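You operate a simulated robot arm through the tools that you are given. There is no shell and no other tool. Be economical: measure what you need, move in short steps, check, and stop when the job is done.

You run a simulated robot arm. Do the job below in one go: nothing can be reset, and whatever is moved stays where it is left.

TASK
Switch the parts wash off, move the blue banded sleeve to the white tray and drain the tub.
Fine: switch off first; rest the lid on the blue mat, then back on.

The check looks at the end state, three seconds after you hand in, the way a careful person would. Anything else that was tipped, shoved, dropped, spilled or broken makes it a failure. Lids that push on must go on centred and level and be pressed home; caps that screw on are set level and turned clockwise until they are tight.

THE ROBOT
A 7-joint arm with a two-finger parallel gripper, fixed in place. Base frame: the origin is at the foot of the arm, x ahead of it, y to its left, z up; the work surface is at about z = 0. Readings come in cm, rad, newtons and seconds.
With the tool pointing down near the work surface it reaches from about 24 to 62 cm from the base axis. Its first joint turns from -1.152 to 1.152 rad. Payload 2.6 kg.
The tool frame sits at the grasp point between the pads (the TCP): z along the fingers, y along the line on which they close. The tips reach 3 cm beyond it. The gripper opens to 9.4 cm. The fingers are 2.8 cm wide and 1 cm thick; the gripper's body (5 by 9.6 cm) begins 5.5 cm behind the TCP.
Orientation is that of the tool frame in the base frame, as a unit quaternion [x, y, z, w]. With the fingers straight down and closing along the base's y, the tool's x points along the base's -x, its y along +y and its z along -z.

THE INTERFACE
- The arm moves only by the tool step_arm. Its argument "targets" is a list of rows, each a list of 6 numbers: the shift along the base's x, y, z in cm, then the turn, a rotation vector about the base's x, y, z in rad. In form: [[x, y, z, rx, ry, rz], ...]. A call has 1 to 10 rows; each row is the pose to reach, as a shift and turn from the pose commanded when the call began. "grip" is the closure, from 0 (fully open) to 1 (shut), set as the call begins (left out, the last holds). Rows are played at 5 a second. More than 5 cm and 0.15 rad between two rows, or a gripper value outside its range, and nothing of the call is played. A pose out of reach is approached as far as the arm can. The call stops where the force on the tool passes 40 N (or 10 N more than at its start, if that is more) or the arm is blocked; 0.2 s more then pass. Each finger travels about 7.2 cm/s and halts on what it meets, pressing with about 27 N; the grip force reading is that of the motor and also rises with nothing between the fingers. The clock runs only during rows and for 0.2 s after the last one: add rows that repeat a pose to give the fingers time. It gives the time, the measured TCP pose, the force on the tool (base axes), the opening and the grip force at its end, in the units of the frame above (readings bear some noise), with the torque about the TCP (base axes, N m) and any sound that the robot's microphone picked up.
- Cameras (640 x 400 px; columns grow to the right, rows downward): "scene" is fixed at [2.07, 42.64, 56.09]; the picture's right is [-0.87, -0.49, 0.00], its down [-0.31, 0.54, -0.78] and it looks along [0.39, -0.68, -0.62] (base axes); focal length 296 px, centre (320, 200). "wrist" rides on the gripper at [7.6, 1.4, -10.2] in the tool frame; the picture's right is [-0.18, 0.98, 0.00], its down [-0.75, -0.14, -0.64] and it looks along [-0.63, -0.12, 0.77] (tool axes); focal length 243 px, centre (320, 200). There is no depth. A picture from a camera that has moved, and an enlarged one, comes with that camera's place and axes in the base frame and with its lens.
- capture(camera): a new picture of that camera. It takes no simulated time.
- inspect(camera, box): a new picture of the part [left, top, right, bottom] of that camera's present view, enlarged. It takes no simulated time.
- close_job(): hands the job in; it is judged then, once.

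Go step by step. Nothing tells you positions but the pictures and the camera data: compare them with the known pose of the tool, close in by small moves and look again before you grip or let go. The budget is 120 turns and 68 pictures, counting those below and the enlarged ones. Unless the task says otherwise, let go and move clear before handing in, and close with one line.

The tools are called after "Request:" as name(argument=value, ...) on one line, values as JSON. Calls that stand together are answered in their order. step_arm: Moves the arm, as the interface text tells. Its arguments: {"type":"object","properties":{"targets":{"type":"array","items":{"type":"array","items":{"type":"number"}}},"grip":{"type":"number"}},"required":["targets"]} The other tools are called the same way: capture (camera) takes a picture; inspect (camera, box) takes an enlarged picture of a part of a camera's view; close_job () hands the job in.

At the start:

```text
clock: 0.0
tcp_pos: [35.92, -1.87, 34.67]
tool_rot: [0.0, 1.0, 0.001, 0.001]
contact_force: [-0.2, 0.2, 0.2]
torque: [0.01, -0.01, 0.0]
grip_width: 9.39
grip_force: 0.1
```

scene: 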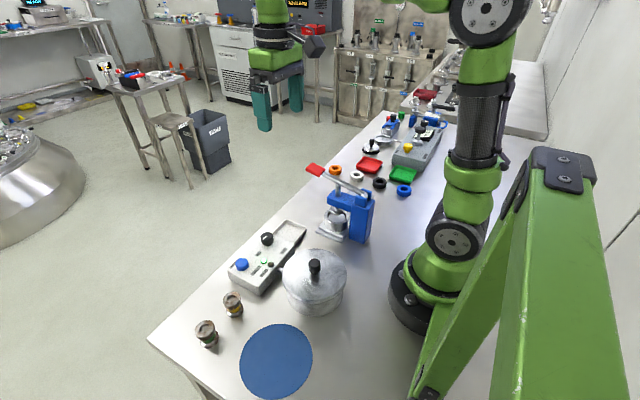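
wrist: 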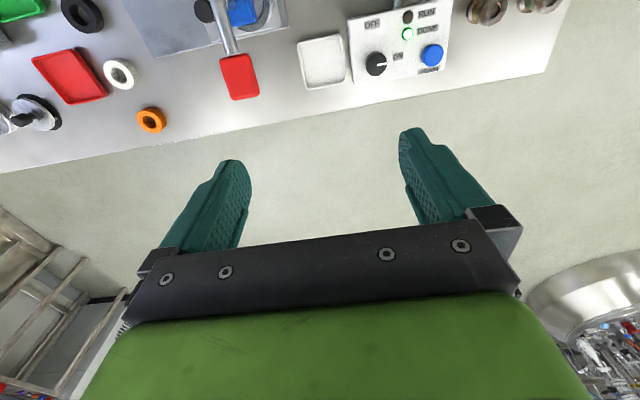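

I see a tub with a knobbed lid, a control box with a knob and a blue button, a blue mat, two banded sleeves and a few coloured items. I'll enlarge the views before moving anything.

Request:
inspect(camera="scene", box=[140, 210, 380, 400])

Request:
inspect(camera="scene", box=[290, 80, 470, 250])

Request:
inspect(camera="wrist", box=[280, 0, 580, 110])

```text
2.11 times, centred on (260, 305) of scene
camera zoom: at [2.07, 42.64, 56.09], right [-0.87, -0.49, 0.0], down [-0.31, 0.54, -0.78], along [0.39, -0.68, -0.62], focal length 623 px, centre (446, -21)
```

zoom: 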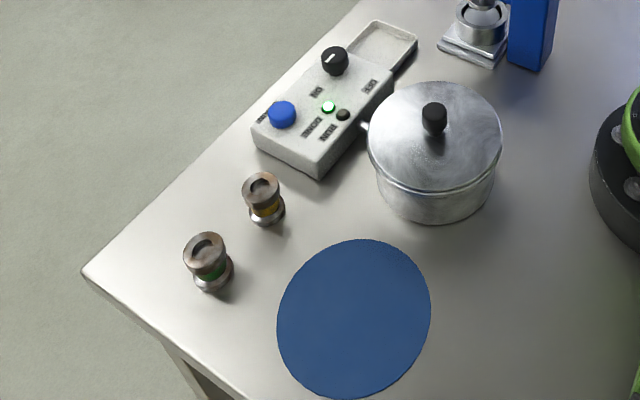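

```text
2.35 times, centred on (380, 165) of scene
camera zoom: at [2.07, 42.64, 56.09], right [-0.87, -0.49, 0.0], down [-0.31, 0.54, -0.78], along [0.39, -0.68, -0.62], focal length 697 px, centre (179, 282)
```

zoom: 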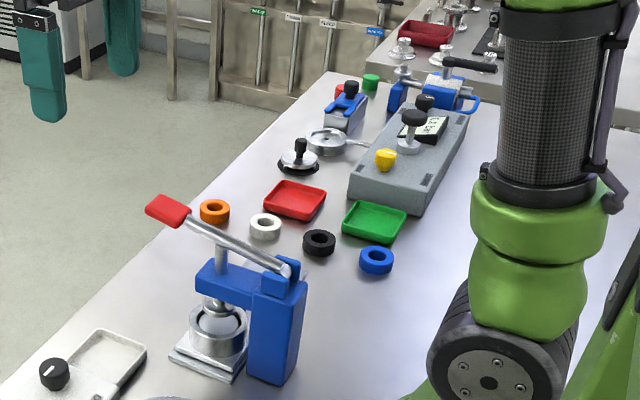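

```text
2.13 times, centred on (430, 55) of wrist
camera zoom: at [28.27, -0.35, 44.91], right [0.18, 0.98, 0.0], down [0.75, -0.14, 0.64], along [0.63, -0.12, -0.77], focal length 518 px, centre (85, 509)
```

zoom: 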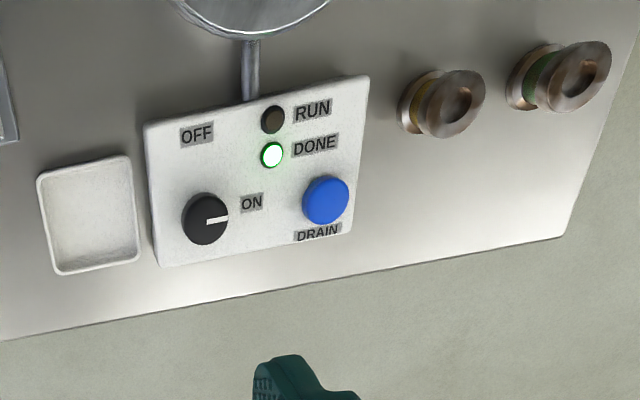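

The wash knob sits near (37, 6), top at about z 6, with its pointer on ON, towards +y. OFF lies towards the base, so I need about a quarter turn counter-clockwise. I'll move above it with the fingers part closed.

Request:
step_arm(targets=[[0.3, 2.1, -4, 0, 0, 0], [0.6, 4.2, -8, 0, 0, 0], [0.9, 6.3, -12, 0, 0, 0], [1.2, 8.2, -16, 0, 0, 0], [1.2, 8.2, -19, 0, 0, 0], [1.2, 8.2, -19, 0, 0, 0]], grip=0.45)

Request:
capture(camera="wrist")

Request:
inspect(camera="scene", box=[200, 190, 360, 290])

```text
clock: 1.4
tcp_pos: [37.22, 6.23, 15.58]
tool_rot: [0.001, 1.0, 0.0, 0.0]
contact_force: [-0.3, -0.2, -0.8]
torque: [0.0, -0.02, 0.02]
grip_width: 5.16
grip_force: 0.0
```

```text
62 pictures are left
camera wrist: at [29.47, 7.8, 25.86], right [0.19, 0.98, 0.0], down [0.75, -0.14, 0.64], along [0.63, -0.12, -0.77], focal length 243 px, centre (320, 200)
```

wrist: 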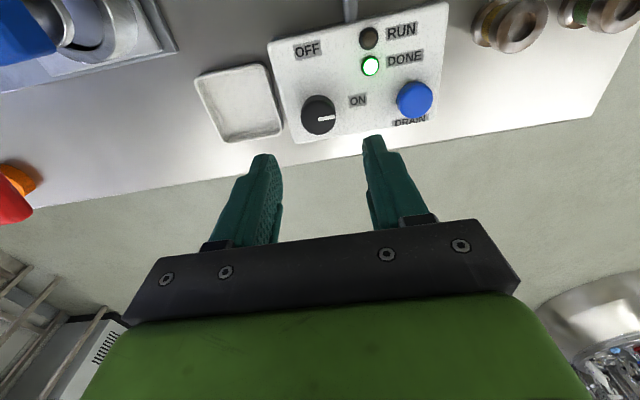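

```text
4.00 times, centred on (280, 240) of scene
camera zoom: at [2.07, 42.64, 56.09], right [-0.87, -0.49, 0.0], down [-0.31, 0.54, -0.78], along [0.39, -0.68, -0.62], focal length 1184 px, centre (480, 40)
```

zoom: 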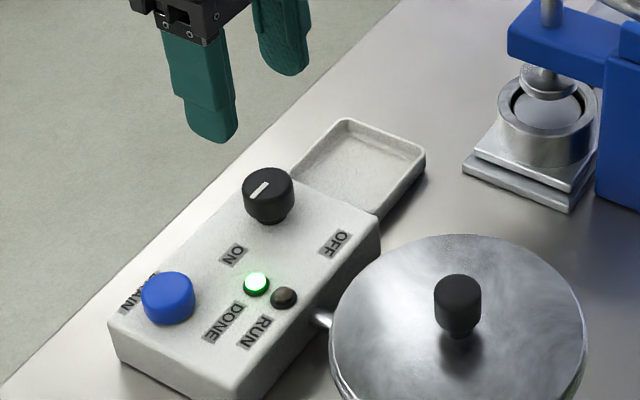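

Knob centre is at about (36.8, 6.3). I'll descend until the fingertips straddle the upper part of it, then check.

Request:
step_arm(targets=[[-0.4, 0, -3, 0, 0, 0], [-0.4, 0, -6, 0, 0, 0], [-0.4, 0, -7.3, 0, 0, 0], [-0.4, 0, -7.3, 0, 0, 0]])

Request:
inspect(camera="scene", box=[200, 190, 360, 290])

Request:
capture(camera="wrist")

```text
clock: 2.4
tcp_pos: [36.8, 6.39, 8.31]
tool_rot: [0.0, 1.0, 0.001, 0.0]
contact_force: [0.6, 0.8, -0.3]
torque: [0.0, -0.02, -0.04]
grip_width: 5.17
grip_force: 0.0
```

```text
4.00 times, centred on (280, 240) of scene
camera zoom: at [2.07, 42.64, 56.09], right [-0.87, -0.49, 0.0], down [-0.31, 0.54, -0.78], along [0.39, -0.68, -0.62], focal length 1184 px, centre (480, 40)
```

zoom: 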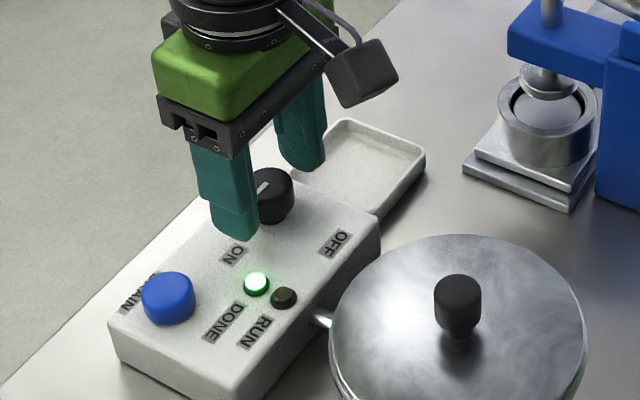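

```text
59 pictures are left
camera wrist: at [29.07, 7.86, 18.54], right [0.18, 0.98, 0.0], down [0.75, -0.14, 0.64], along [0.63, -0.12, -0.77], focal length 243 px, centre (320, 200)
```

wrist: 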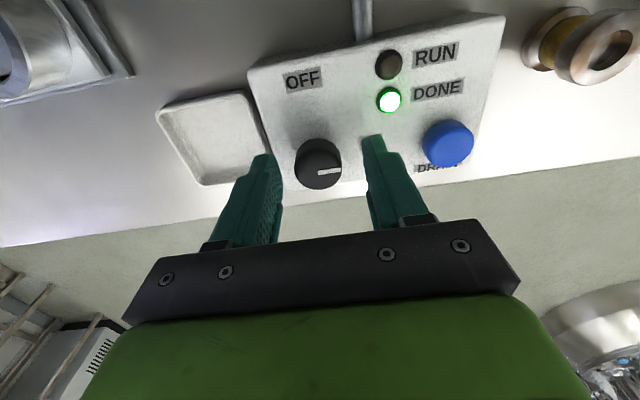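

The fingertips straddle the knob. I'll nudge -0.2 in x, go down a little and close.

Request:
step_arm(targets=[[-0.2, 0, -0.5, 0, 0, 0], [-0.2, 0, -0.9, 0, 0, 0]])

Request:
step_arm(targets=[[0, 0, 0, 0, 0, 0], [0, 0, 0, 0, 0, 0], [0, 0, 0, 0, 0, 0]], grip=0.9)

Request:
inspect(camera="scene", box=[200, 190, 360, 290])

```text
clock: 3.0
tcp_pos: [36.45, 6.43, 7.52]
tool_rot: [0.0, 1.0, 0.0, 0.001]
contact_force: [-0.2, 0.7, 0.1]
torque: [0.01, 0.02, 0.03]
grip_width: 5.18
grip_force: 0.0
```

```text
clock: 3.8
tcp_pos: [36.56, 6.2, 7.47]
tool_rot: [0.002, 1.0, -0.001, 0.0]
contact_force: [0.9, -14.2, -3.0]
torque: [-0.17, 0.1, -0.11]
grip_width: 2.97
grip_force: 45.1
```

```text
4.00 times, centred on (280, 240) of scene
camera zoom: at [2.08, 42.63, 56.09], right [-0.87, -0.49, 0.0], down [-0.31, 0.54, -0.78], along [0.39, -0.68, -0.62], focal length 1184 px, centre (480, 40)
```

zoom: 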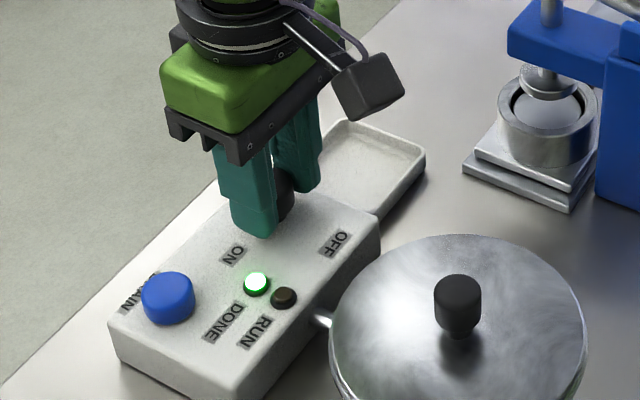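

The knob is gripped, with the fingers slightly off to +y. I'll take out that offset and begin turning counter-clockwise.

Request:
step_arm(targets=[[0, -0.3, 0, 0, 0, 0], [0, -0.3, 0, 0, 0, 0.15], [0, -0.3, 0, 0, 0, 0.3], [0, -0.3, 0, 0, 0, 0.45], [0, -0.3, 0, 0, 0, 0.6]])

Request:
capture(camera="wrist")

```text
clock: 5.0
tcp_pos: [36.58, 5.77, 7.49]
tool_rot: [-0.295, 0.956, -0.002, 0.001]
contact_force: [8.5, -22.3, -15.4]
torque: [0.32, -0.44, -0.14]
grip_width: 2.95
grip_force: 45.1
```

```text
57 pictures are left
camera wrist: at [29.46, 2.78, 17.67], right [-0.4, 0.92, 0.0], down [0.7, 0.31, 0.64], along [0.59, 0.26, -0.77], focal length 243 px, centre (320, 200)
```

wrist: 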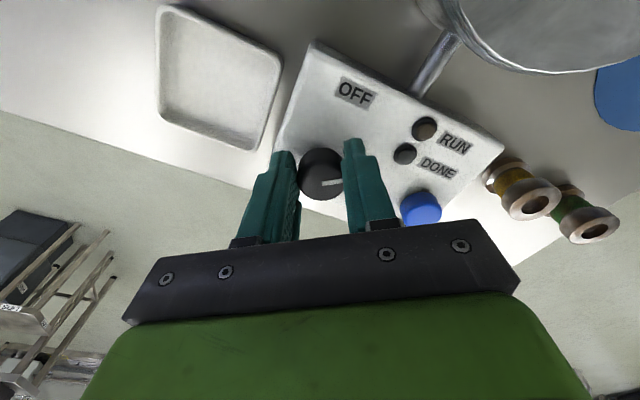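

The knob is turning with the fingers and the DONE light has gone out. There's some side load, so I'll ease it before turning further.

Request:
step_arm(targets=[[0.1, -0.25, -0.1, 0, 0, 0], [0.1, -0.25, -0.1, 0, 0, 0]])

```text
clock: 5.6
tcp_pos: [36.71, 5.83, 7.43]
tool_rot: [-0.295, 0.956, 0.001, 0.0]
contact_force: [-5.3, -14.1, 9.1]
torque: [-0.84, 0.13, -0.04]
grip_width: 2.94
grip_force: 45.3
```

The load has eased. Continuing the turn to OFF.

Request:
step_arm(targets=[[0, -0.1, 0.05, 0, 0, 0.15], [0, -0.1, 0.05, 0, 0, 0.3], [0, -0.1, 0.05, 0, 0, 0.45], [0, -0.1, 0.05, 0, 0, 0.6]])

Request:
capture(camera="wrist")

```text
clock: 6.6
tcp_pos: [37.0, 5.64, 7.39]
tool_rot: [-0.565, 0.825, -0.002, 0.002]
contact_force: [28.3, -15.2, -21.0]
torque: [0.19, -0.26, -0.24]
grip_width: 2.97
grip_force: 45.2
```

```text
56 pictures are left
camera wrist: at [32.69, -0.95, 17.64], right [-0.85, 0.53, -0.01], down [0.4, 0.65, 0.64], along [0.34, 0.55, -0.76], focal length 243 px, centre (320, 200)
```

wrist: 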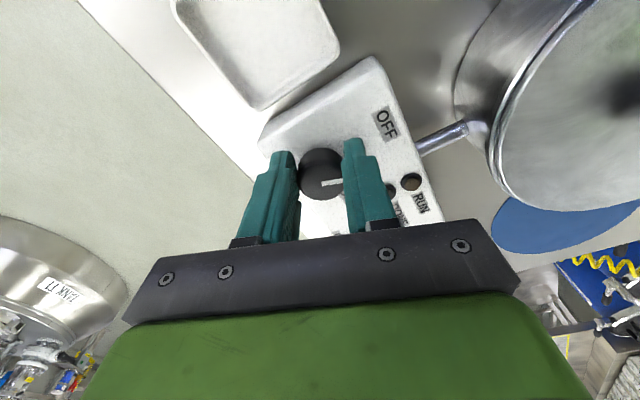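

About 1.2 rad turned. I'll ease the load again, then finish the last part.

Request:
step_arm(targets=[[0.3, -0.15, -0.1, 0, 0, 0], [0.3, -0.15, -0.1, 0, 0, 0]])

Request:
step_arm(targets=[[0.1, -0.0, 0, 0, 0, 0.13], [0.1, -0.0, 0, 0, 0, 0.26], [0.1, 0, 0, 0, 0, 0.38]])

Request:
capture(camera="wrist")

```text
clock: 7.2
tcp_pos: [37.0, 5.71, 7.61]
tool_rot: [-0.564, 0.826, 0.0, 0.0]
contact_force: [-0.2, -15.5, 20.9]
torque: [0.28, -0.04, -0.07]
grip_width: 2.96
grip_force: 44.2
```

```text
clock: 8.0
tcp_pos: [37.17, 5.6, 7.47]
tool_rot: [0.711, -0.703, 0.001, -0.002]
contact_force: [7.7, -12.8, 22.9]
torque: [0.07, 0.11, -0.38]
grip_width: 2.96
grip_force: 44.6
```

```text
55 pictures are left
camera wrist: at [35.71, -2.02, 17.62], right [-0.98, 0.17, 0.0], down [0.13, 0.75, 0.64], along [0.12, 0.63, -0.77], focal length 243 px, centre (320, 200)
```

wrist: 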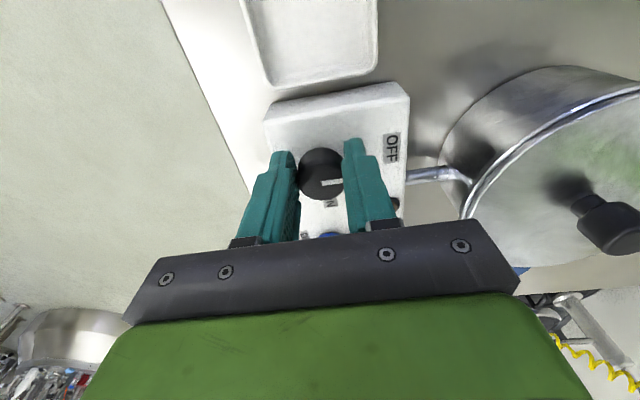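

A quarter turn is done. I'll release, lift clear and look at the pointer.

Request:
step_arm(targets=[[0, 0, 0, 0, 0, 0], [0, 0, 0, 0, 0, 0], [0, 0, 2, 0, 0, 0], [0, 0, 6, 0, 0, 0]], grip=0.45)

Request:
inspect(camera="wrist", box=[220, 60, 460, 210])

```text
clock: 9.0
tcp_pos: [37.15, 5.6, 13.41]
tool_rot: [0.71, -0.705, -0.001, 0.0]
contact_force: [0.5, 0.4, -0.5]
torque: [0.03, 0.0, 0.0]
grip_width: 5.17
grip_force: 0.1
```

```text
2.67 times, centred on (340, 135) of wrist
camera zoom: at [35.62, -2.05, 23.59], right [-0.98, 0.18, 0.0], down [0.13, 0.75, 0.64], along [0.11, 0.63, -0.77], focal length 647 px, centre (267, 373)
```

zoom: 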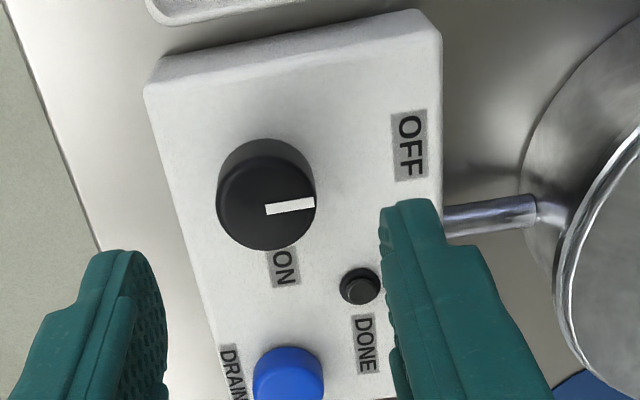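

The pointer is now on OFF and the lamps are dark, so the wash is off. Next is the lid: I'll raise the tool and move above it to locate its knob.

Request:
step_arm(targets=[[0, 0, 4, 0, 0, 0], [-2, 0.6, 8, 0, 0, 0], [-6, 1.6, 9, 0, 0, 0], [-10, 3, 9, 0, 0, 0], [-14, 4.2, 9, 0, 0, 0], [-14, 4.2, 9, 0, 0, 0]])

Request:
capture(camera="wrist")

Request:
inspect(camera="scene", box=[220, 200, 380, 300])

```text
clock: 10.4
tcp_pos: [23.01, 9.87, 22.37]
tool_rot: [0.71, -0.704, 0.001, 0.0]
contact_force: [-0.6, 0.4, 0.5]
torque: [0.03, 0.03, -0.02]
grip_width: 5.15
grip_force: 0.0
```

```text
53 pictures are left
camera wrist: at [21.6, 2.2, 32.6], right [-0.98, 0.18, 0.0], down [0.14, 0.75, 0.64], along [0.11, 0.63, -0.77], focal length 243 px, centre (320, 200)
```

wrist: 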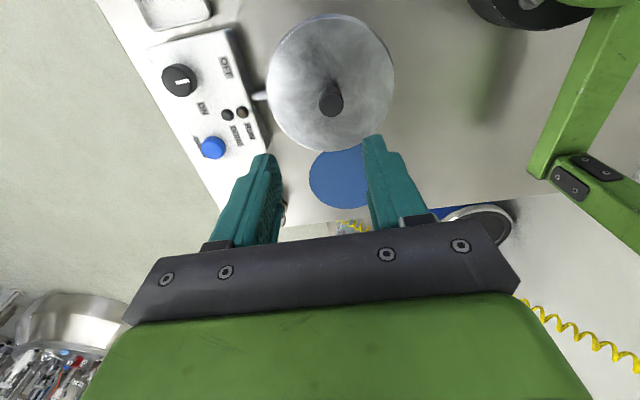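

```text
4.00 times, centred on (300, 250) of scene
camera zoom: at [2.07, 42.64, 56.09], right [-0.87, -0.49, 0.0], down [-0.31, 0.54, -0.78], along [0.39, -0.68, -0.62], focal length 1184 px, centre (400, 0)
```

zoom: 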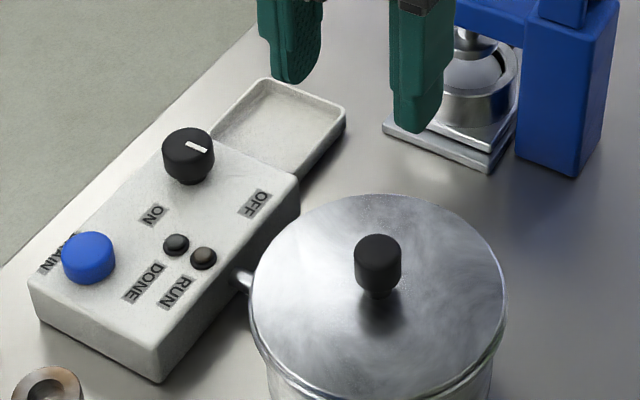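

The lid knob is at about (21.8, 9.6), top near z 10. I'll align over it and lower partway.

Request:
step_arm(targets=[[-1.2, -0.2, -4, 0, 0, 0], [-1.2, -0.2, -7.8, 0, 0, 0], [-1.2, -0.2, -7.8, 0, 0, 0]])

Request:
inspect(camera="wrist", box=[200, 40, 440, 240])

Request:
inspect(camera="scene", box=[240, 180, 400, 320])

```text
clock: 11.2
tcp_pos: [22.06, 9.65, 14.39]
tool_rot: [0.711, -0.704, 0.001, 0.0]
contact_force: [0.0, -1.2, -0.8]
torque: [0.01, 0.0, 0.0]
grip_width: 5.17
grip_force: 0.1
```

```text
2.00 times, centred on (320, 140) of wrist
camera zoom: at [20.46, 2.05, 24.75], right [-0.98, 0.18, 0.0], down [0.13, 0.75, 0.64], along [0.11, 0.63, -0.77], focal length 485 px, centre (320, 320)
```

zoom: 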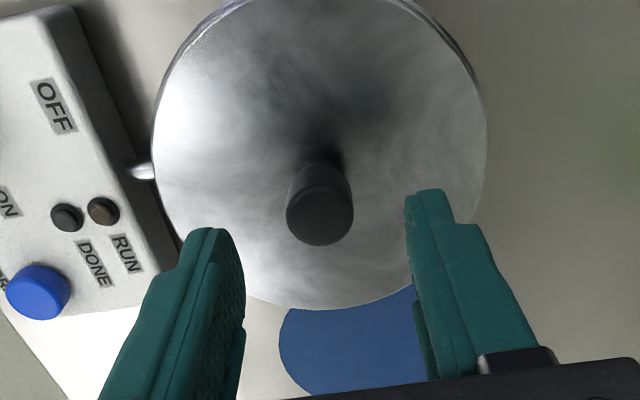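

```text
2.86 times, centred on (320, 250) of scene
camera zoom: at [2.07, 42.64, 56.09], right [-0.87, -0.49, 0.0], down [-0.31, 0.54, -0.78], along [0.39, -0.68, -0.62], focal length 846 px, centre (320, 57)
```

zoom: 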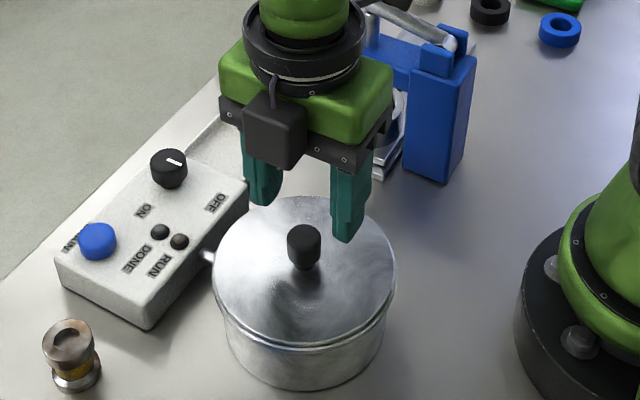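

The knob is confirmed at about (21.8, 9.6). Lowering so the tips straddle it.

Request:
step_arm(targets=[[-0.25, 0, -1.5, 0, 0, 0], [-0.25, 0, -2.5, 0, 0, 0], [-0.25, 0, -3, 0, 0, 0]])

Request:
inspect(camera="scene", box=[250, 200, 370, 290])

```text
clock: 12.0
tcp_pos: [21.73, 9.57, 11.55]
tool_rot: [0.71, -0.704, 0.0, -0.001]
contact_force: [0.1, 0.5, -0.5]
torque: [0.0, -0.02, -0.03]
grip_width: 5.17
grip_force: 0.0
```

```text
4.44 times, centred on (310, 245) of scene
camera zoom: at [2.07, 42.64, 56.09], right [-0.87, -0.49, 0.0], down [-0.31, 0.54, -0.78], along [0.39, -0.68, -0.62], focal length 1316 px, centre (364, 0)
```

zoom: 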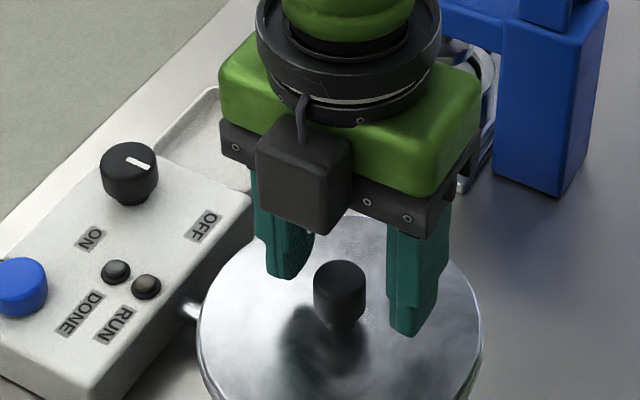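

Checking alignment from the wrist before gripping.

Request:
inspect(camera="wrist", box=[200, 40, 440, 240])

```text
2.00 times, centred on (320, 140) of wrist
camera zoom: at [20.15, 2.04, 21.72], right [-0.98, 0.18, 0.0], down [0.14, 0.75, 0.64], along [0.11, 0.63, -0.77], focal length 485 px, centre (320, 320)
```

zoom: 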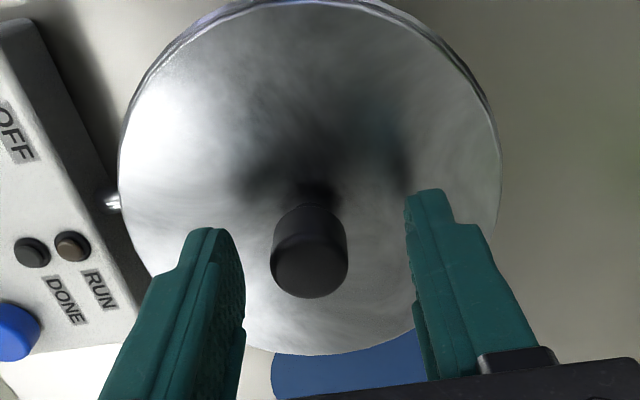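

Well aligned. A small shift of +0.2 in y, down 0.5, then grip the knob.

Request:
step_arm(targets=[[0.05, 0.2, -0.3, 0, 0, 0], [0.05, 0.2, -0.6, 0, 0, 0]])

Request:
step_arm(targets=[[0, 0, 0, 0, 0, 0], [0, 0, 0, 0, 0, 0], [0, 0, 0, 0, 0, 0]], grip=1.0)

```text
clock: 12.6
tcp_pos: [21.68, 9.71, 10.85]
tool_rot: [0.71, -0.704, -0.001, -0.001]
contact_force: [-0.1, 0.5, 0.2]
torque: [0.01, 0.01, -0.02]
grip_width: 5.17
grip_force: 0.2
```

```text
clock: 13.4
tcp_pos: [21.78, 9.82, 10.97]
tool_rot: [0.71, -0.704, 0.002, -0.001]
contact_force: [3.4, 0.9, 0.5]
torque: [0.09, -0.28, 0.0]
grip_width: 2.31
grip_force: 27.1
heard: snap
```

Gripped at 2.3 cm; I heard a snap. Lifting gently.

Request:
step_arm(targets=[[0, 0, 0.5, 0, 0, 0], [0, 0, 1, 0, 0, 0], [0, 0, 2, 0, 0, 0], [0, 0, 3, 0, 0, 0]])

Request:
capture(camera="scene")

```text
clock: 14.4
tcp_pos: [21.54, 9.73, 14.01]
tool_rot: [0.711, -0.704, -0.001, -0.001]
contact_force: [1.1, -0.1, -2.1]
torque: [0.02, 0.0, 0.01]
grip_width: 2.31
grip_force: 26.9
```

```text
47 pictures are left
```

scene: 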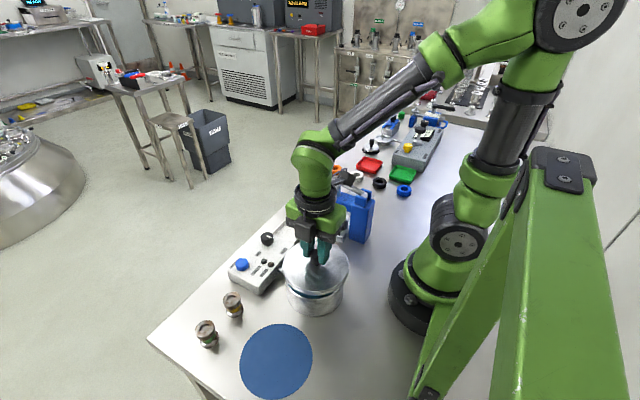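

The lid came away cleanly. Lifting higher and carrying it over the blue mat, centred at about (20.9, 25.8).

Request:
step_arm(targets=[[0, 0, 3, 0, 0, 0], [0, 2, 5, 0, 0, 0], [-0.2, 5.5, 5, 0, 0, 0], [-0.4, 9.5, 5, 0, 0, 0], [-0.5, 13, 5, 0, 0, 0], [-0.6, 16, 4, 0, 0, 0], [-0.6, 16, 0, 0, 0, 0], [-0.6, 16, -3, 0, 0, 0], [-0.6, 16, -3, 0, 0, 0]])

Request:
capture(camera="scene")

Request:
capture(camera="wrist")

```text
clock: 16.4
tcp_pos: [21.06, 25.88, 10.88]
tool_rot: [0.71, -0.704, 0.0, 0.0]
contact_force: [0.7, 0.3, -1.5]
torque: [0.02, -0.01, 0.0]
grip_width: 2.29
grip_force: 27.3
```

```text
46 pictures are left
```

scene: 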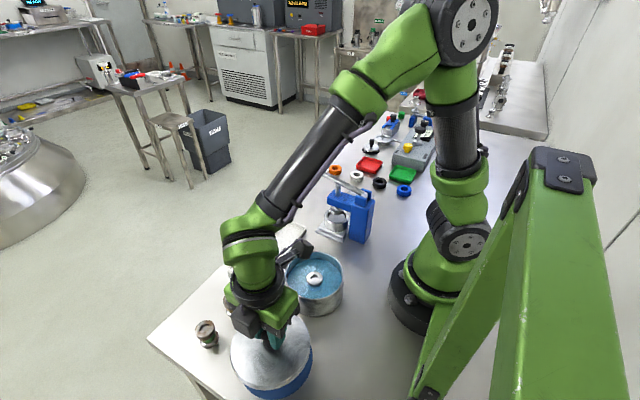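

```text
45 pictures are left
camera wrist: at [19.62, 18.25, 21.06], right [-0.98, 0.18, 0.0], down [0.13, 0.75, 0.64], along [0.11, 0.63, -0.77], focal length 243 px, centre (320, 200)
```

wrist: 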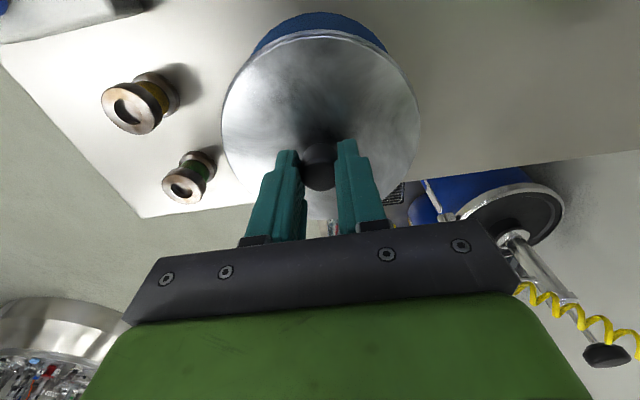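

The lid is over the mat. Lowering gently until it touches.

Request:
step_arm(targets=[[0, 0.2, -2, 0, 0, 0], [0, 0.2, -4, 0, 0, 0], [0, 0.2, -5.2, 0, 0, 0], [0, 0.2, -5.7, 0, 0, 0], [0, 0.2, -6.1, 0, 0, 0]])

Request:
inspect(camera="scene", box=[200, 290, 340, 400])

```text
clock: 17.6
tcp_pos: [21.13, 26.16, 4.97]
tool_rot: [0.71, -0.704, 0.0, -0.003]
contact_force: [-4.0, -3.1, 30.8]
torque: [-0.01, 0.3, -0.01]
grip_width: 2.34
grip_force: 27.2
```

```text
3.64 times, centred on (270, 345) of scene
camera zoom: at [2.07, 42.63, 56.1], right [-0.87, -0.49, 0.0], down [-0.31, 0.54, -0.78], along [0.39, -0.68, -0.62], focal length 1077 px, centre (502, -327)
```

zoom: 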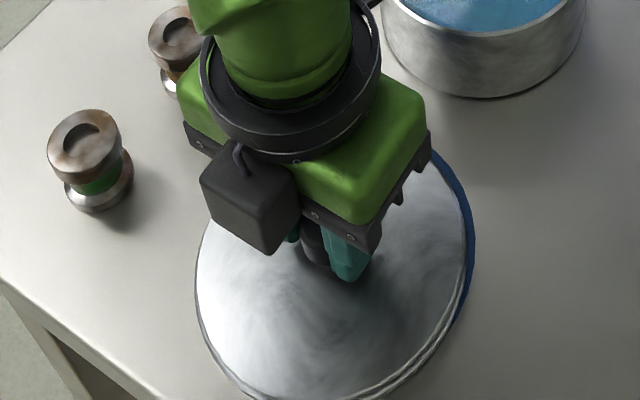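

The lid has touched the mat. I'll ease off the push, open and rise.

Request:
step_arm(targets=[[0, 0, 0.15, 0, 0, 0], [0, 0, 0.15, 0, 0, 0]])

Request:
step_arm(targets=[[0, 0, 0, 0, 0, 0], [0, 0, 0, 0, 0, 0], [0, 0, 2, 0, 0, 0], [0, 0, 6, 0, 0, 0], [0, 0, 10, 0, 0, 0], [0, -3, 14, 0, 0, 0], [0, -6, 16, 0, 0, 0], [0, -9, 16, 0, 0, 0], [0, -9, 16, 0, 0, 0]], grip=0.45)

Request:
capture(camera="scene")

Request:
capture(camera="wrist")

```text
clock: 18.2
tcp_pos: [20.99, 25.88, 4.93]
tool_rot: [0.71, -0.704, -0.001, 0.002]
contact_force: [0.9, 3.0, 3.7]
torque: [0.35, 0.03, -0.14]
grip_width: 2.28
grip_force: 27.2
```

```text
clock: 20.2
tcp_pos: [21.02, 16.91, 20.95]
tool_rot: [0.71, -0.704, -0.001, 0.0]
contact_force: [0.3, 0.1, 0.3]
torque: [0.0, 0.0, 0.01]
grip_width: 5.17
grip_force: 0.1
```

```text
43 pictures are left
```

scene: 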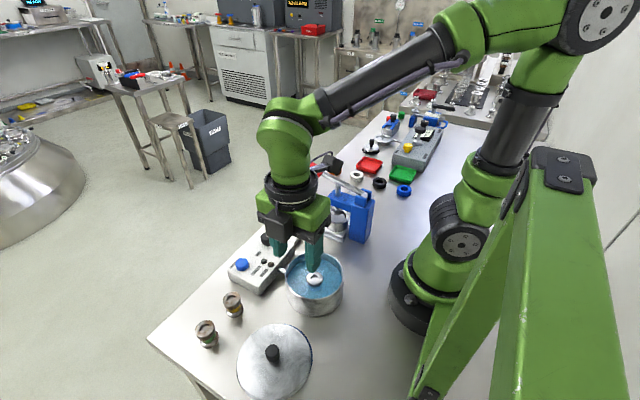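

```text
42 pictures are left
camera wrist: at [19.57, 9.38, 31.19], right [-0.98, 0.18, 0.0], down [0.13, 0.75, 0.64], along [0.11, 0.63, -0.77], focal length 243 px, centre (320, 200)
```

wrist: 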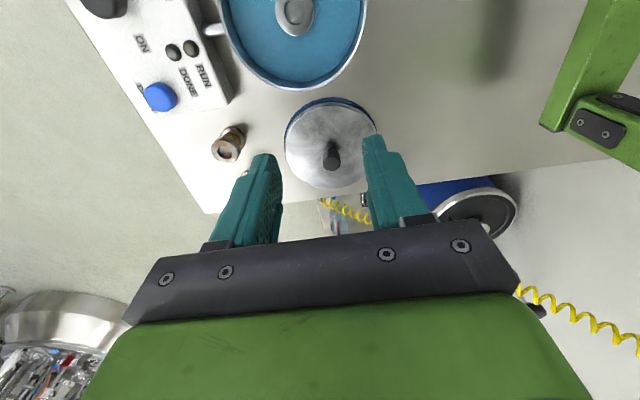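

The lid rests on the mat. The sleeve stands in the fluid, so I'll look into the tub.

Request:
inspect(camera="scene", box=[270, 235, 360, 325])

Request:
step_arm(targets=[[0, -3.5, 0, 0, 0, 0], [0, -7.2, 0, 0, 0, 0], [0, -7.2, 0, 0, 0, 0]])

Request:
inspect(camera="wrist", box=[220, 0, 440, 160])

```text
4.44 times, centred on (315, 280) of scene
camera zoom: at [2.07, 42.63, 56.09], right [-0.87, -0.49, 0.0], down [-0.31, 0.54, -0.78], along [0.39, -0.68, -0.62], focal length 1316 px, centre (342, -156)
```

zoom: 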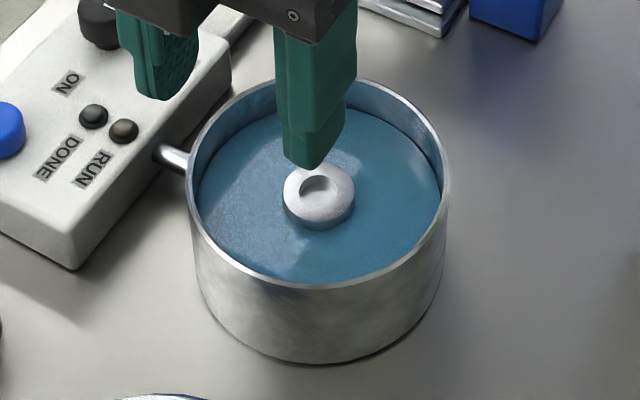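

```text
clock: 21.0
tcp_pos: [21.11, 9.86, 21.01]
tool_rot: [0.711, -0.704, 0.001, 0.0]
contact_force: [0.2, 0.5, 0.7]
torque: [0.04, 0.01, 0.03]
grip_width: 5.17
grip_force: 0.1
```

```text
2.50 times, centred on (330, 80) of wrist
camera zoom: at [19.61, 2.18, 31.17], right [-0.98, 0.18, 0.0], down [0.13, 0.75, 0.64], along [0.11, 0.63, -0.77], focal length 606 px, centre (295, 500)
```

zoom: 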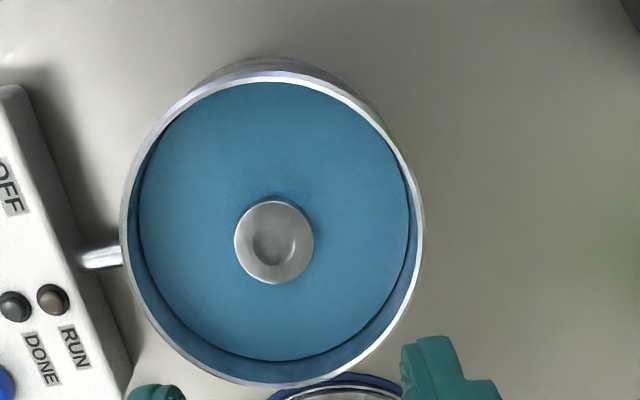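

The sleeve stands at about (21.75, 9.6), top near z 6. I'll lower over it partway and check alignment.

Request:
step_arm(targets=[[0.3, -0.1, -4, 0, 0, 0], [0.6, -0.2, -8, 0, 0, 0], [0.6, -0.2, -11, 0, 0, 0], [0.6, -0.2, -11, 0, 0, 0]])

Request:
inspect(camera="wrist", box=[200, 40, 440, 240])

Request:
inspect(camera="scene", box=[270, 235, 360, 325])

```text
clock: 22.0
tcp_pos: [21.67, 9.6, 9.99]
tool_rot: [0.711, -0.703, -0.001, 0.001]
contact_force: [0.9, -0.5, 0.3]
torque: [0.02, -0.01, -0.01]
grip_width: 5.19
grip_force: 0.2
```

```text
2.00 times, centred on (320, 140) of wrist
camera zoom: at [20.23, 1.99, 20.2], right [-0.98, 0.18, 0.0], down [0.13, 0.75, 0.64], along [0.11, 0.63, -0.77], focal length 485 px, centre (320, 320)
```

zoom: 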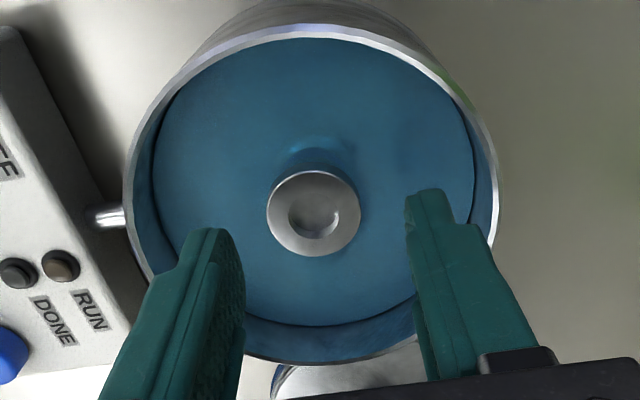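

```text
4.44 times, centred on (315, 280) of scene
camera zoom: at [2.07, 42.64, 56.09], right [-0.87, -0.49, 0.0], down [-0.31, 0.54, -0.78], along [0.39, -0.68, -0.62], focal length 1316 px, centre (342, -156)
```

zoom: 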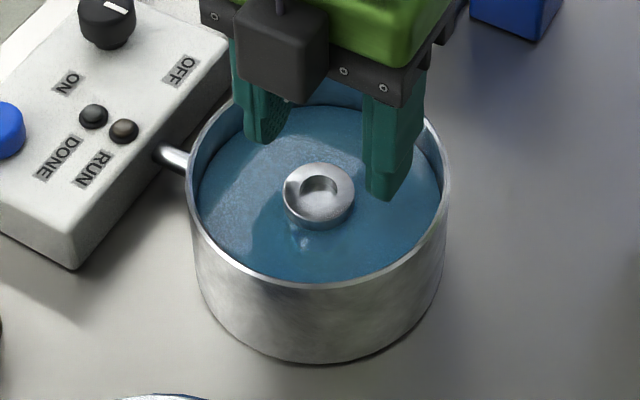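

Sleeve centre is about (21.85, 9.8), top around z 5. Lowering round it, watching for contact.

Request:
step_arm(targets=[[0.15, 0.2, -2, 0, 0, 0], [0.15, 0.2, -3.2, 0, 0, 0], [0.15, 0.2, -4.2, 0, 0, 0], [0.15, 0.2, -4.2, 0, 0, 0]])

Request:
inspect(camera="wrist", box=[200, 40, 440, 240])

```text
clock: 23.0
tcp_pos: [21.89, 9.79, 5.86]
tool_rot: [0.71, -0.704, 0.0, 0.0]
contact_force: [-0.8, -0.1, 0.2]
torque: [0.0, 0.0, 0.0]
grip_width: 5.16
grip_force: 0.0
```

```text
2.00 times, centred on (320, 140) of wrist
camera zoom: at [20.42, 2.2, 16.05], right [-0.98, 0.18, 0.0], down [0.13, 0.75, 0.64], along [0.11, 0.63, -0.77], focal length 485 px, centre (320, 320)
```

zoom: 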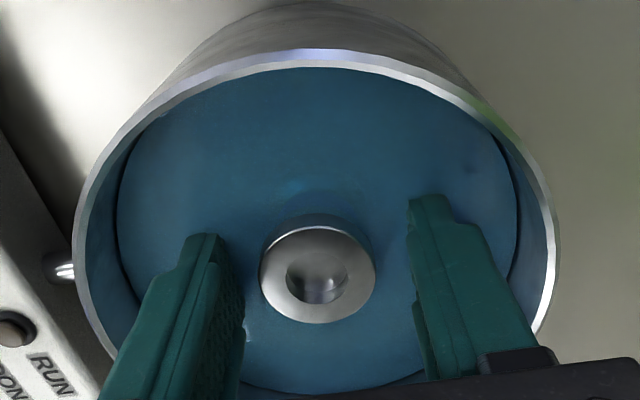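

Aligned. Down a touch more and close on the sleeve.

Request:
step_arm(targets=[[-0.05, -0.05, -0.3, 0, 0, 0], [-0.05, -0.05, -0.6, 0, 0, 0]])

Request:
step_arm(targets=[[0, 0, 0, 0, 0, 0], [0, 0, 0, 0, 0, 0], [0, 0, 0, 0, 0, 0]], grip=0.9)

```text
clock: 23.6
tcp_pos: [21.82, 9.67, 5.25]
tool_rot: [0.71, -0.704, 0.0, 0.0]
contact_force: [0.4, -0.6, 0.7]
torque: [-0.02, 0.01, -0.02]
grip_width: 5.16
grip_force: 0.1
```

```text
clock: 24.4
tcp_pos: [21.82, 9.7, 5.29]
tool_rot: [0.71, -0.704, 0.0, 0.0]
contact_force: [-0.8, 0.0, -0.2]
torque: [0.01, 0.0, -0.02]
grip_width: 3.31
grip_force: 27.4
```

Gripped at 3.3 cm. Lifting straight up, slowly, and looking.

Request:
step_arm(targets=[[0, 0, 1, 0, 0, 0], [0, 0, 2.5, 0, 0, 0], [0, 0, 4.5, 0, 0, 0], [0, 0, 7, 0, 0, 0], [0, 0, 9.5, 0, 0, 0], [0, 0, 9.5, 0, 0, 0]])

Request:
inspect(camera="scene", box=[250, 190, 390, 320])

```text
clock: 25.8
tcp_pos: [21.64, 9.56, 14.72]
tool_rot: [0.71, -0.704, 0.001, 0.0]
contact_force: [-0.3, 0.6, -1.0]
torque: [0.01, 0.03, -0.01]
grip_width: 3.31
grip_force: 26.6
```

```text
3.08 times, centred on (320, 255) of scene
camera zoom: at [2.07, 42.64, 56.09], right [-0.87, -0.49, 0.0], down [-0.31, 0.54, -0.78], along [0.39, -0.68, -0.62], focal length 911 px, centre (320, 31)
```

zoom: 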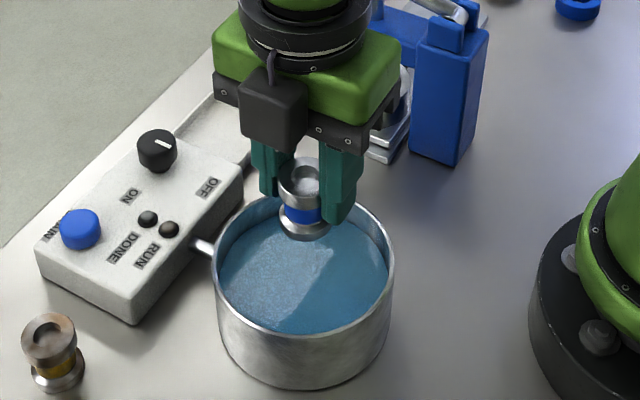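

The blue band is confirmed. I'll raise it, turn the wrist back and carry it towards the white tray at about (36.3, -1.5).

Request:
step_arm(targets=[[0, 0, 2.5, 0, 0, -0.13], [1, -0.5, 5, 0, 0, -0.26], [3, -2, 5, 0, 0, -0.39], [5, -3.5, 5, 0, 0, -0.52], [7, -5, 5, 0, 0, -0.65], [9, -6.5, 5, 0, 0, -0.79], [10.5, -8, 5, 0, 0, -0.92], [12, -9.3, 5, 0, 0, -1.05], [13.5, -10.3, 5, 0, 0, -1.18], [14.5, -11.1, 5, 0, 0, -1.31]])

Request:
step_arm(targets=[[0, 0, 0, 0, 0, -0.13], [0, 0, 0, 0, 0, -0.26], [0, 0, 0, 0, 0, -0.26]])

Request:
capture(camera="wrist")

Request:
capture(camera="scene")

```text
clock: 28.0
tcp_pos: [36.33, -1.36, 19.68]
tool_rot: [-0.133, 0.991, -0.001, -0.001]
contact_force: [0.5, -0.9, -0.9]
torque: [-0.03, 0.02, 0.02]
grip_width: 3.33
grip_force: 27.8
```

```text
clock: 28.8
tcp_pos: [36.31, -1.27, 19.75]
tool_rot: [-0.004, 1.0, 0.0, 0.001]
contact_force: [0.5, -0.2, -0.5]
torque: [-0.06, 0.0, -0.01]
grip_width: 3.29
grip_force: 26.4
```

```text
35 pictures are left
camera wrist: at [28.56, 0.07, 29.91], right [0.18, 0.98, 0.0], down [0.75, -0.14, 0.64], along [0.63, -0.11, -0.77], focal length 243 px, centre (320, 200)
```

wrist: 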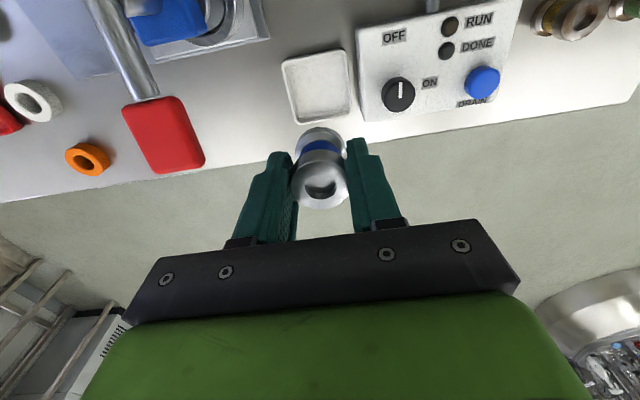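

```text
34 pictures are left
```

scene: 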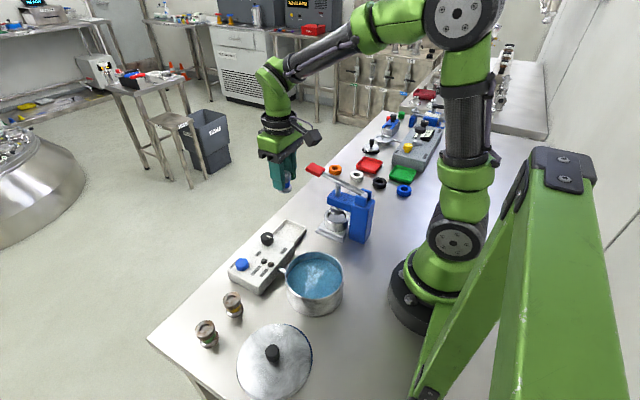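

The tray is centred at about (36.2, -1.3) and the press handle is clear of the gripper. Lowering towards the tray.

Request:
step_arm(targets=[[-0.1, 0, -4, 0, 0, 0], [-0.1, 0, -8, 0, 0, 0], [-0.1, 0, -11, 0, 0, 0], [-0.1, 0, -13, 0, 0, 0], [-0.1, 0, -13, 0, 0, 0]])

Request:
inspect(camera="scene", box=[230, 180, 350, 270])

Request:
inspect(camera="wrist", box=[200, 0, 440, 220])

```text
clock: 30.0
tcp_pos: [36.14, -1.31, 6.67]
tool_rot: [-0.004, 1.0, 0.0, 0.0]
contact_force: [-0.3, 0.1, -0.6]
torque: [-0.01, 0.01, 0.0]
grip_width: 3.32
grip_force: 27.2
```

```text
4.44 times, centred on (290, 225) of scene
camera zoom: at [2.08, 42.64, 56.09], right [-0.87, -0.49, 0.0], down [-0.31, 0.54, -0.78], along [0.39, -0.68, -0.62], focal length 1316 px, centre (453, 89)
```

zoom: 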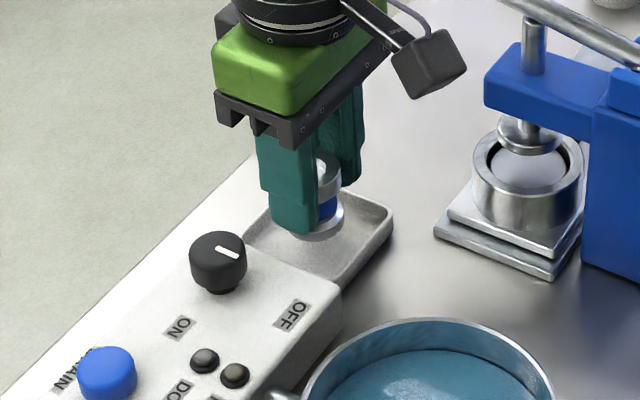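

```text
1.82 times, centred on (320, 110) of wrist
camera zoom: at [28.4, 0.0, 16.88], right [0.18, 0.98, 0.0], down [0.75, -0.13, 0.64], along [0.63, -0.11, -0.77], focal length 441 px, centre (320, 364)
```

zoom: 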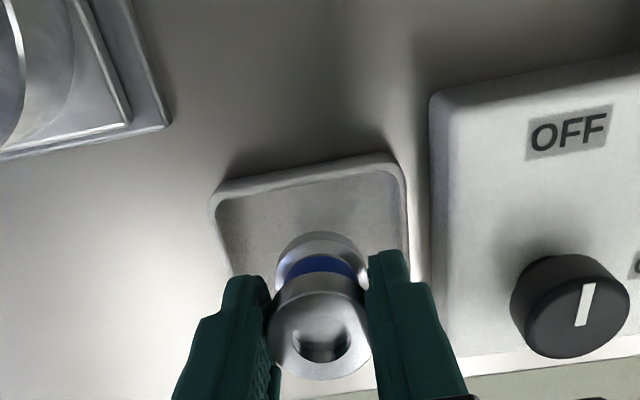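

The sleeve hangs over the tray's middle. Lowering in small steps until it touches down.

Request:
step_arm(targets=[[0, -0.2, -0.6, 0, 0, 0], [0, -0.2, -1.0, 0, 0, 0], [0, -0.2, -1.3, 0, 0, 0]])

Request:
inspect(camera="wrist", box=[200, 0, 440, 220])

```text
clock: 30.8
tcp_pos: [36.1, -1.64, 5.42]
tool_rot: [-0.004, 1.0, 0.0, 0.001]
contact_force: [-0.6, -0.3, -1.1]
torque: [-0.04, -0.01, 0.03]
grip_width: 3.33
grip_force: 27.3
```

```text
1.82 times, centred on (320, 110) of wrist
camera zoom: at [28.43, -0.2, 15.62], right [0.17, 0.98, 0.0], down [0.75, -0.13, 0.64], along [0.63, -0.11, -0.77], focal length 441 px, centre (320, 364)
```

zoom: 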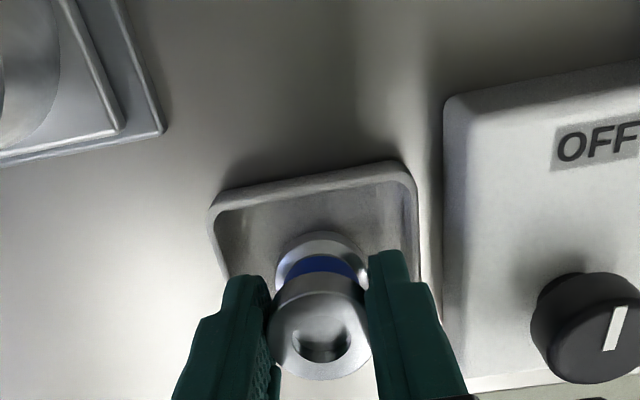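

Request:
step_arm(targets=[[0, 0, -0.25, 0, 0, 0], [0, 0, -0.5, 0, 0, 0]])

Request:
inspect(camera="scene", box=[260, 200, 340, 260])

```text
clock: 31.4
tcp_pos: [36.16, -1.58, 5.08]
tool_rot: [-0.004, 1.0, 0.0, 0.001]
contact_force: [-5.2, 0.0, 17.5]
torque: [-0.1, 0.17, -0.02]
grip_width: 3.34
grip_force: 26.5
```

```text
6.67 times, centred on (300, 230) of scene
camera zoom: at [2.07, 42.64, 56.09], right [-0.87, -0.49, 0.0], down [-0.31, 0.54, -0.78], along [0.39, -0.68, -0.62], focal length 1974 px, centre (453, 0)
```

zoom: 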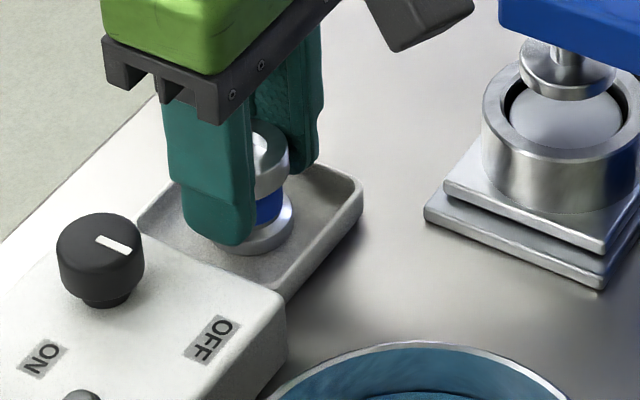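

The sleeve has touched down. Easing off, opening slightly so I don't hit the control box, and rising straight up.

Request:
step_arm(targets=[[0, 0, 0.15, 0, 0, 0], [0, 0, 0.15, 0, 0, 0]])

Request:
step_arm(targets=[[0, 0, 0, 0, 0, 0], [0, 0, 0, 0, 0, 0]], grip=0.55)

Request:
step_arm(targets=[[0, 0, 1, 0, 0, 0], [0, 0, 2.5, 0, 0, 0], [0, 0, 5, 0, 0, 0], [0, 0, 9, 0, 0, 0], [0, 0, 13, 0, 0, 0]])

Request:
inspect(camera="wrist", box=[200, 0, 520, 200])

Request:
inspect(camera="scene", box=[210, 200, 370, 400])

```text
clock: 32.0
tcp_pos: [36.1, -1.6, 5.1]
tool_rot: [-0.006, 1.0, -0.001, 0.001]
contact_force: [0.6, 0.5, 0.7]
torque: [-0.02, -0.06, -0.05]
grip_width: 3.33
grip_force: 26.9
```

```text
clock: 32.6
tcp_pos: [36.11, -1.57, 5.0]
tool_rot: [-0.005, 1.0, 0.0, 0.0]
contact_force: [-0.5, 0.9, -0.7]
torque: [0.01, -0.02, 0.0]
grip_width: 4.24
grip_force: 0.1
```

```text
clock: 33.8
tcp_pos: [36.12, -1.64, 17.91]
tool_rot: [-0.004, 1.0, 0.0, -0.001]
contact_force: [-0.2, -0.3, 0.3]
torque: [-0.01, 0.02, -0.02]
grip_width: 4.22
grip_force: 0.0
```

```text
2.00 times, centred on (360, 100) of wrist
camera zoom: at [28.41, -0.22, 28.18], right [0.17, 0.98, 0.0], down [0.76, -0.13, 0.64], along [0.63, -0.11, -0.77], focal length 485 px, centre (240, 400)
```

zoom: 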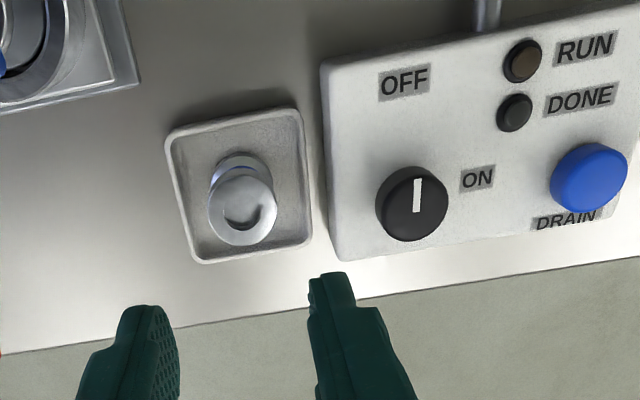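

```text
2.00 times, centred on (290, 300) of scene
camera zoom: at [2.07, 42.64, 56.09], right [-0.87, -0.49, 0.0], down [-0.31, 0.54, -0.78], along [0.39, -0.68, -0.62], focal length 592 px, centre (380, 0)
```

zoom: 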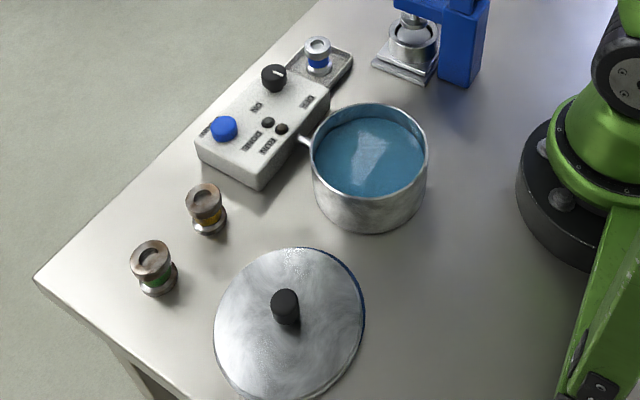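

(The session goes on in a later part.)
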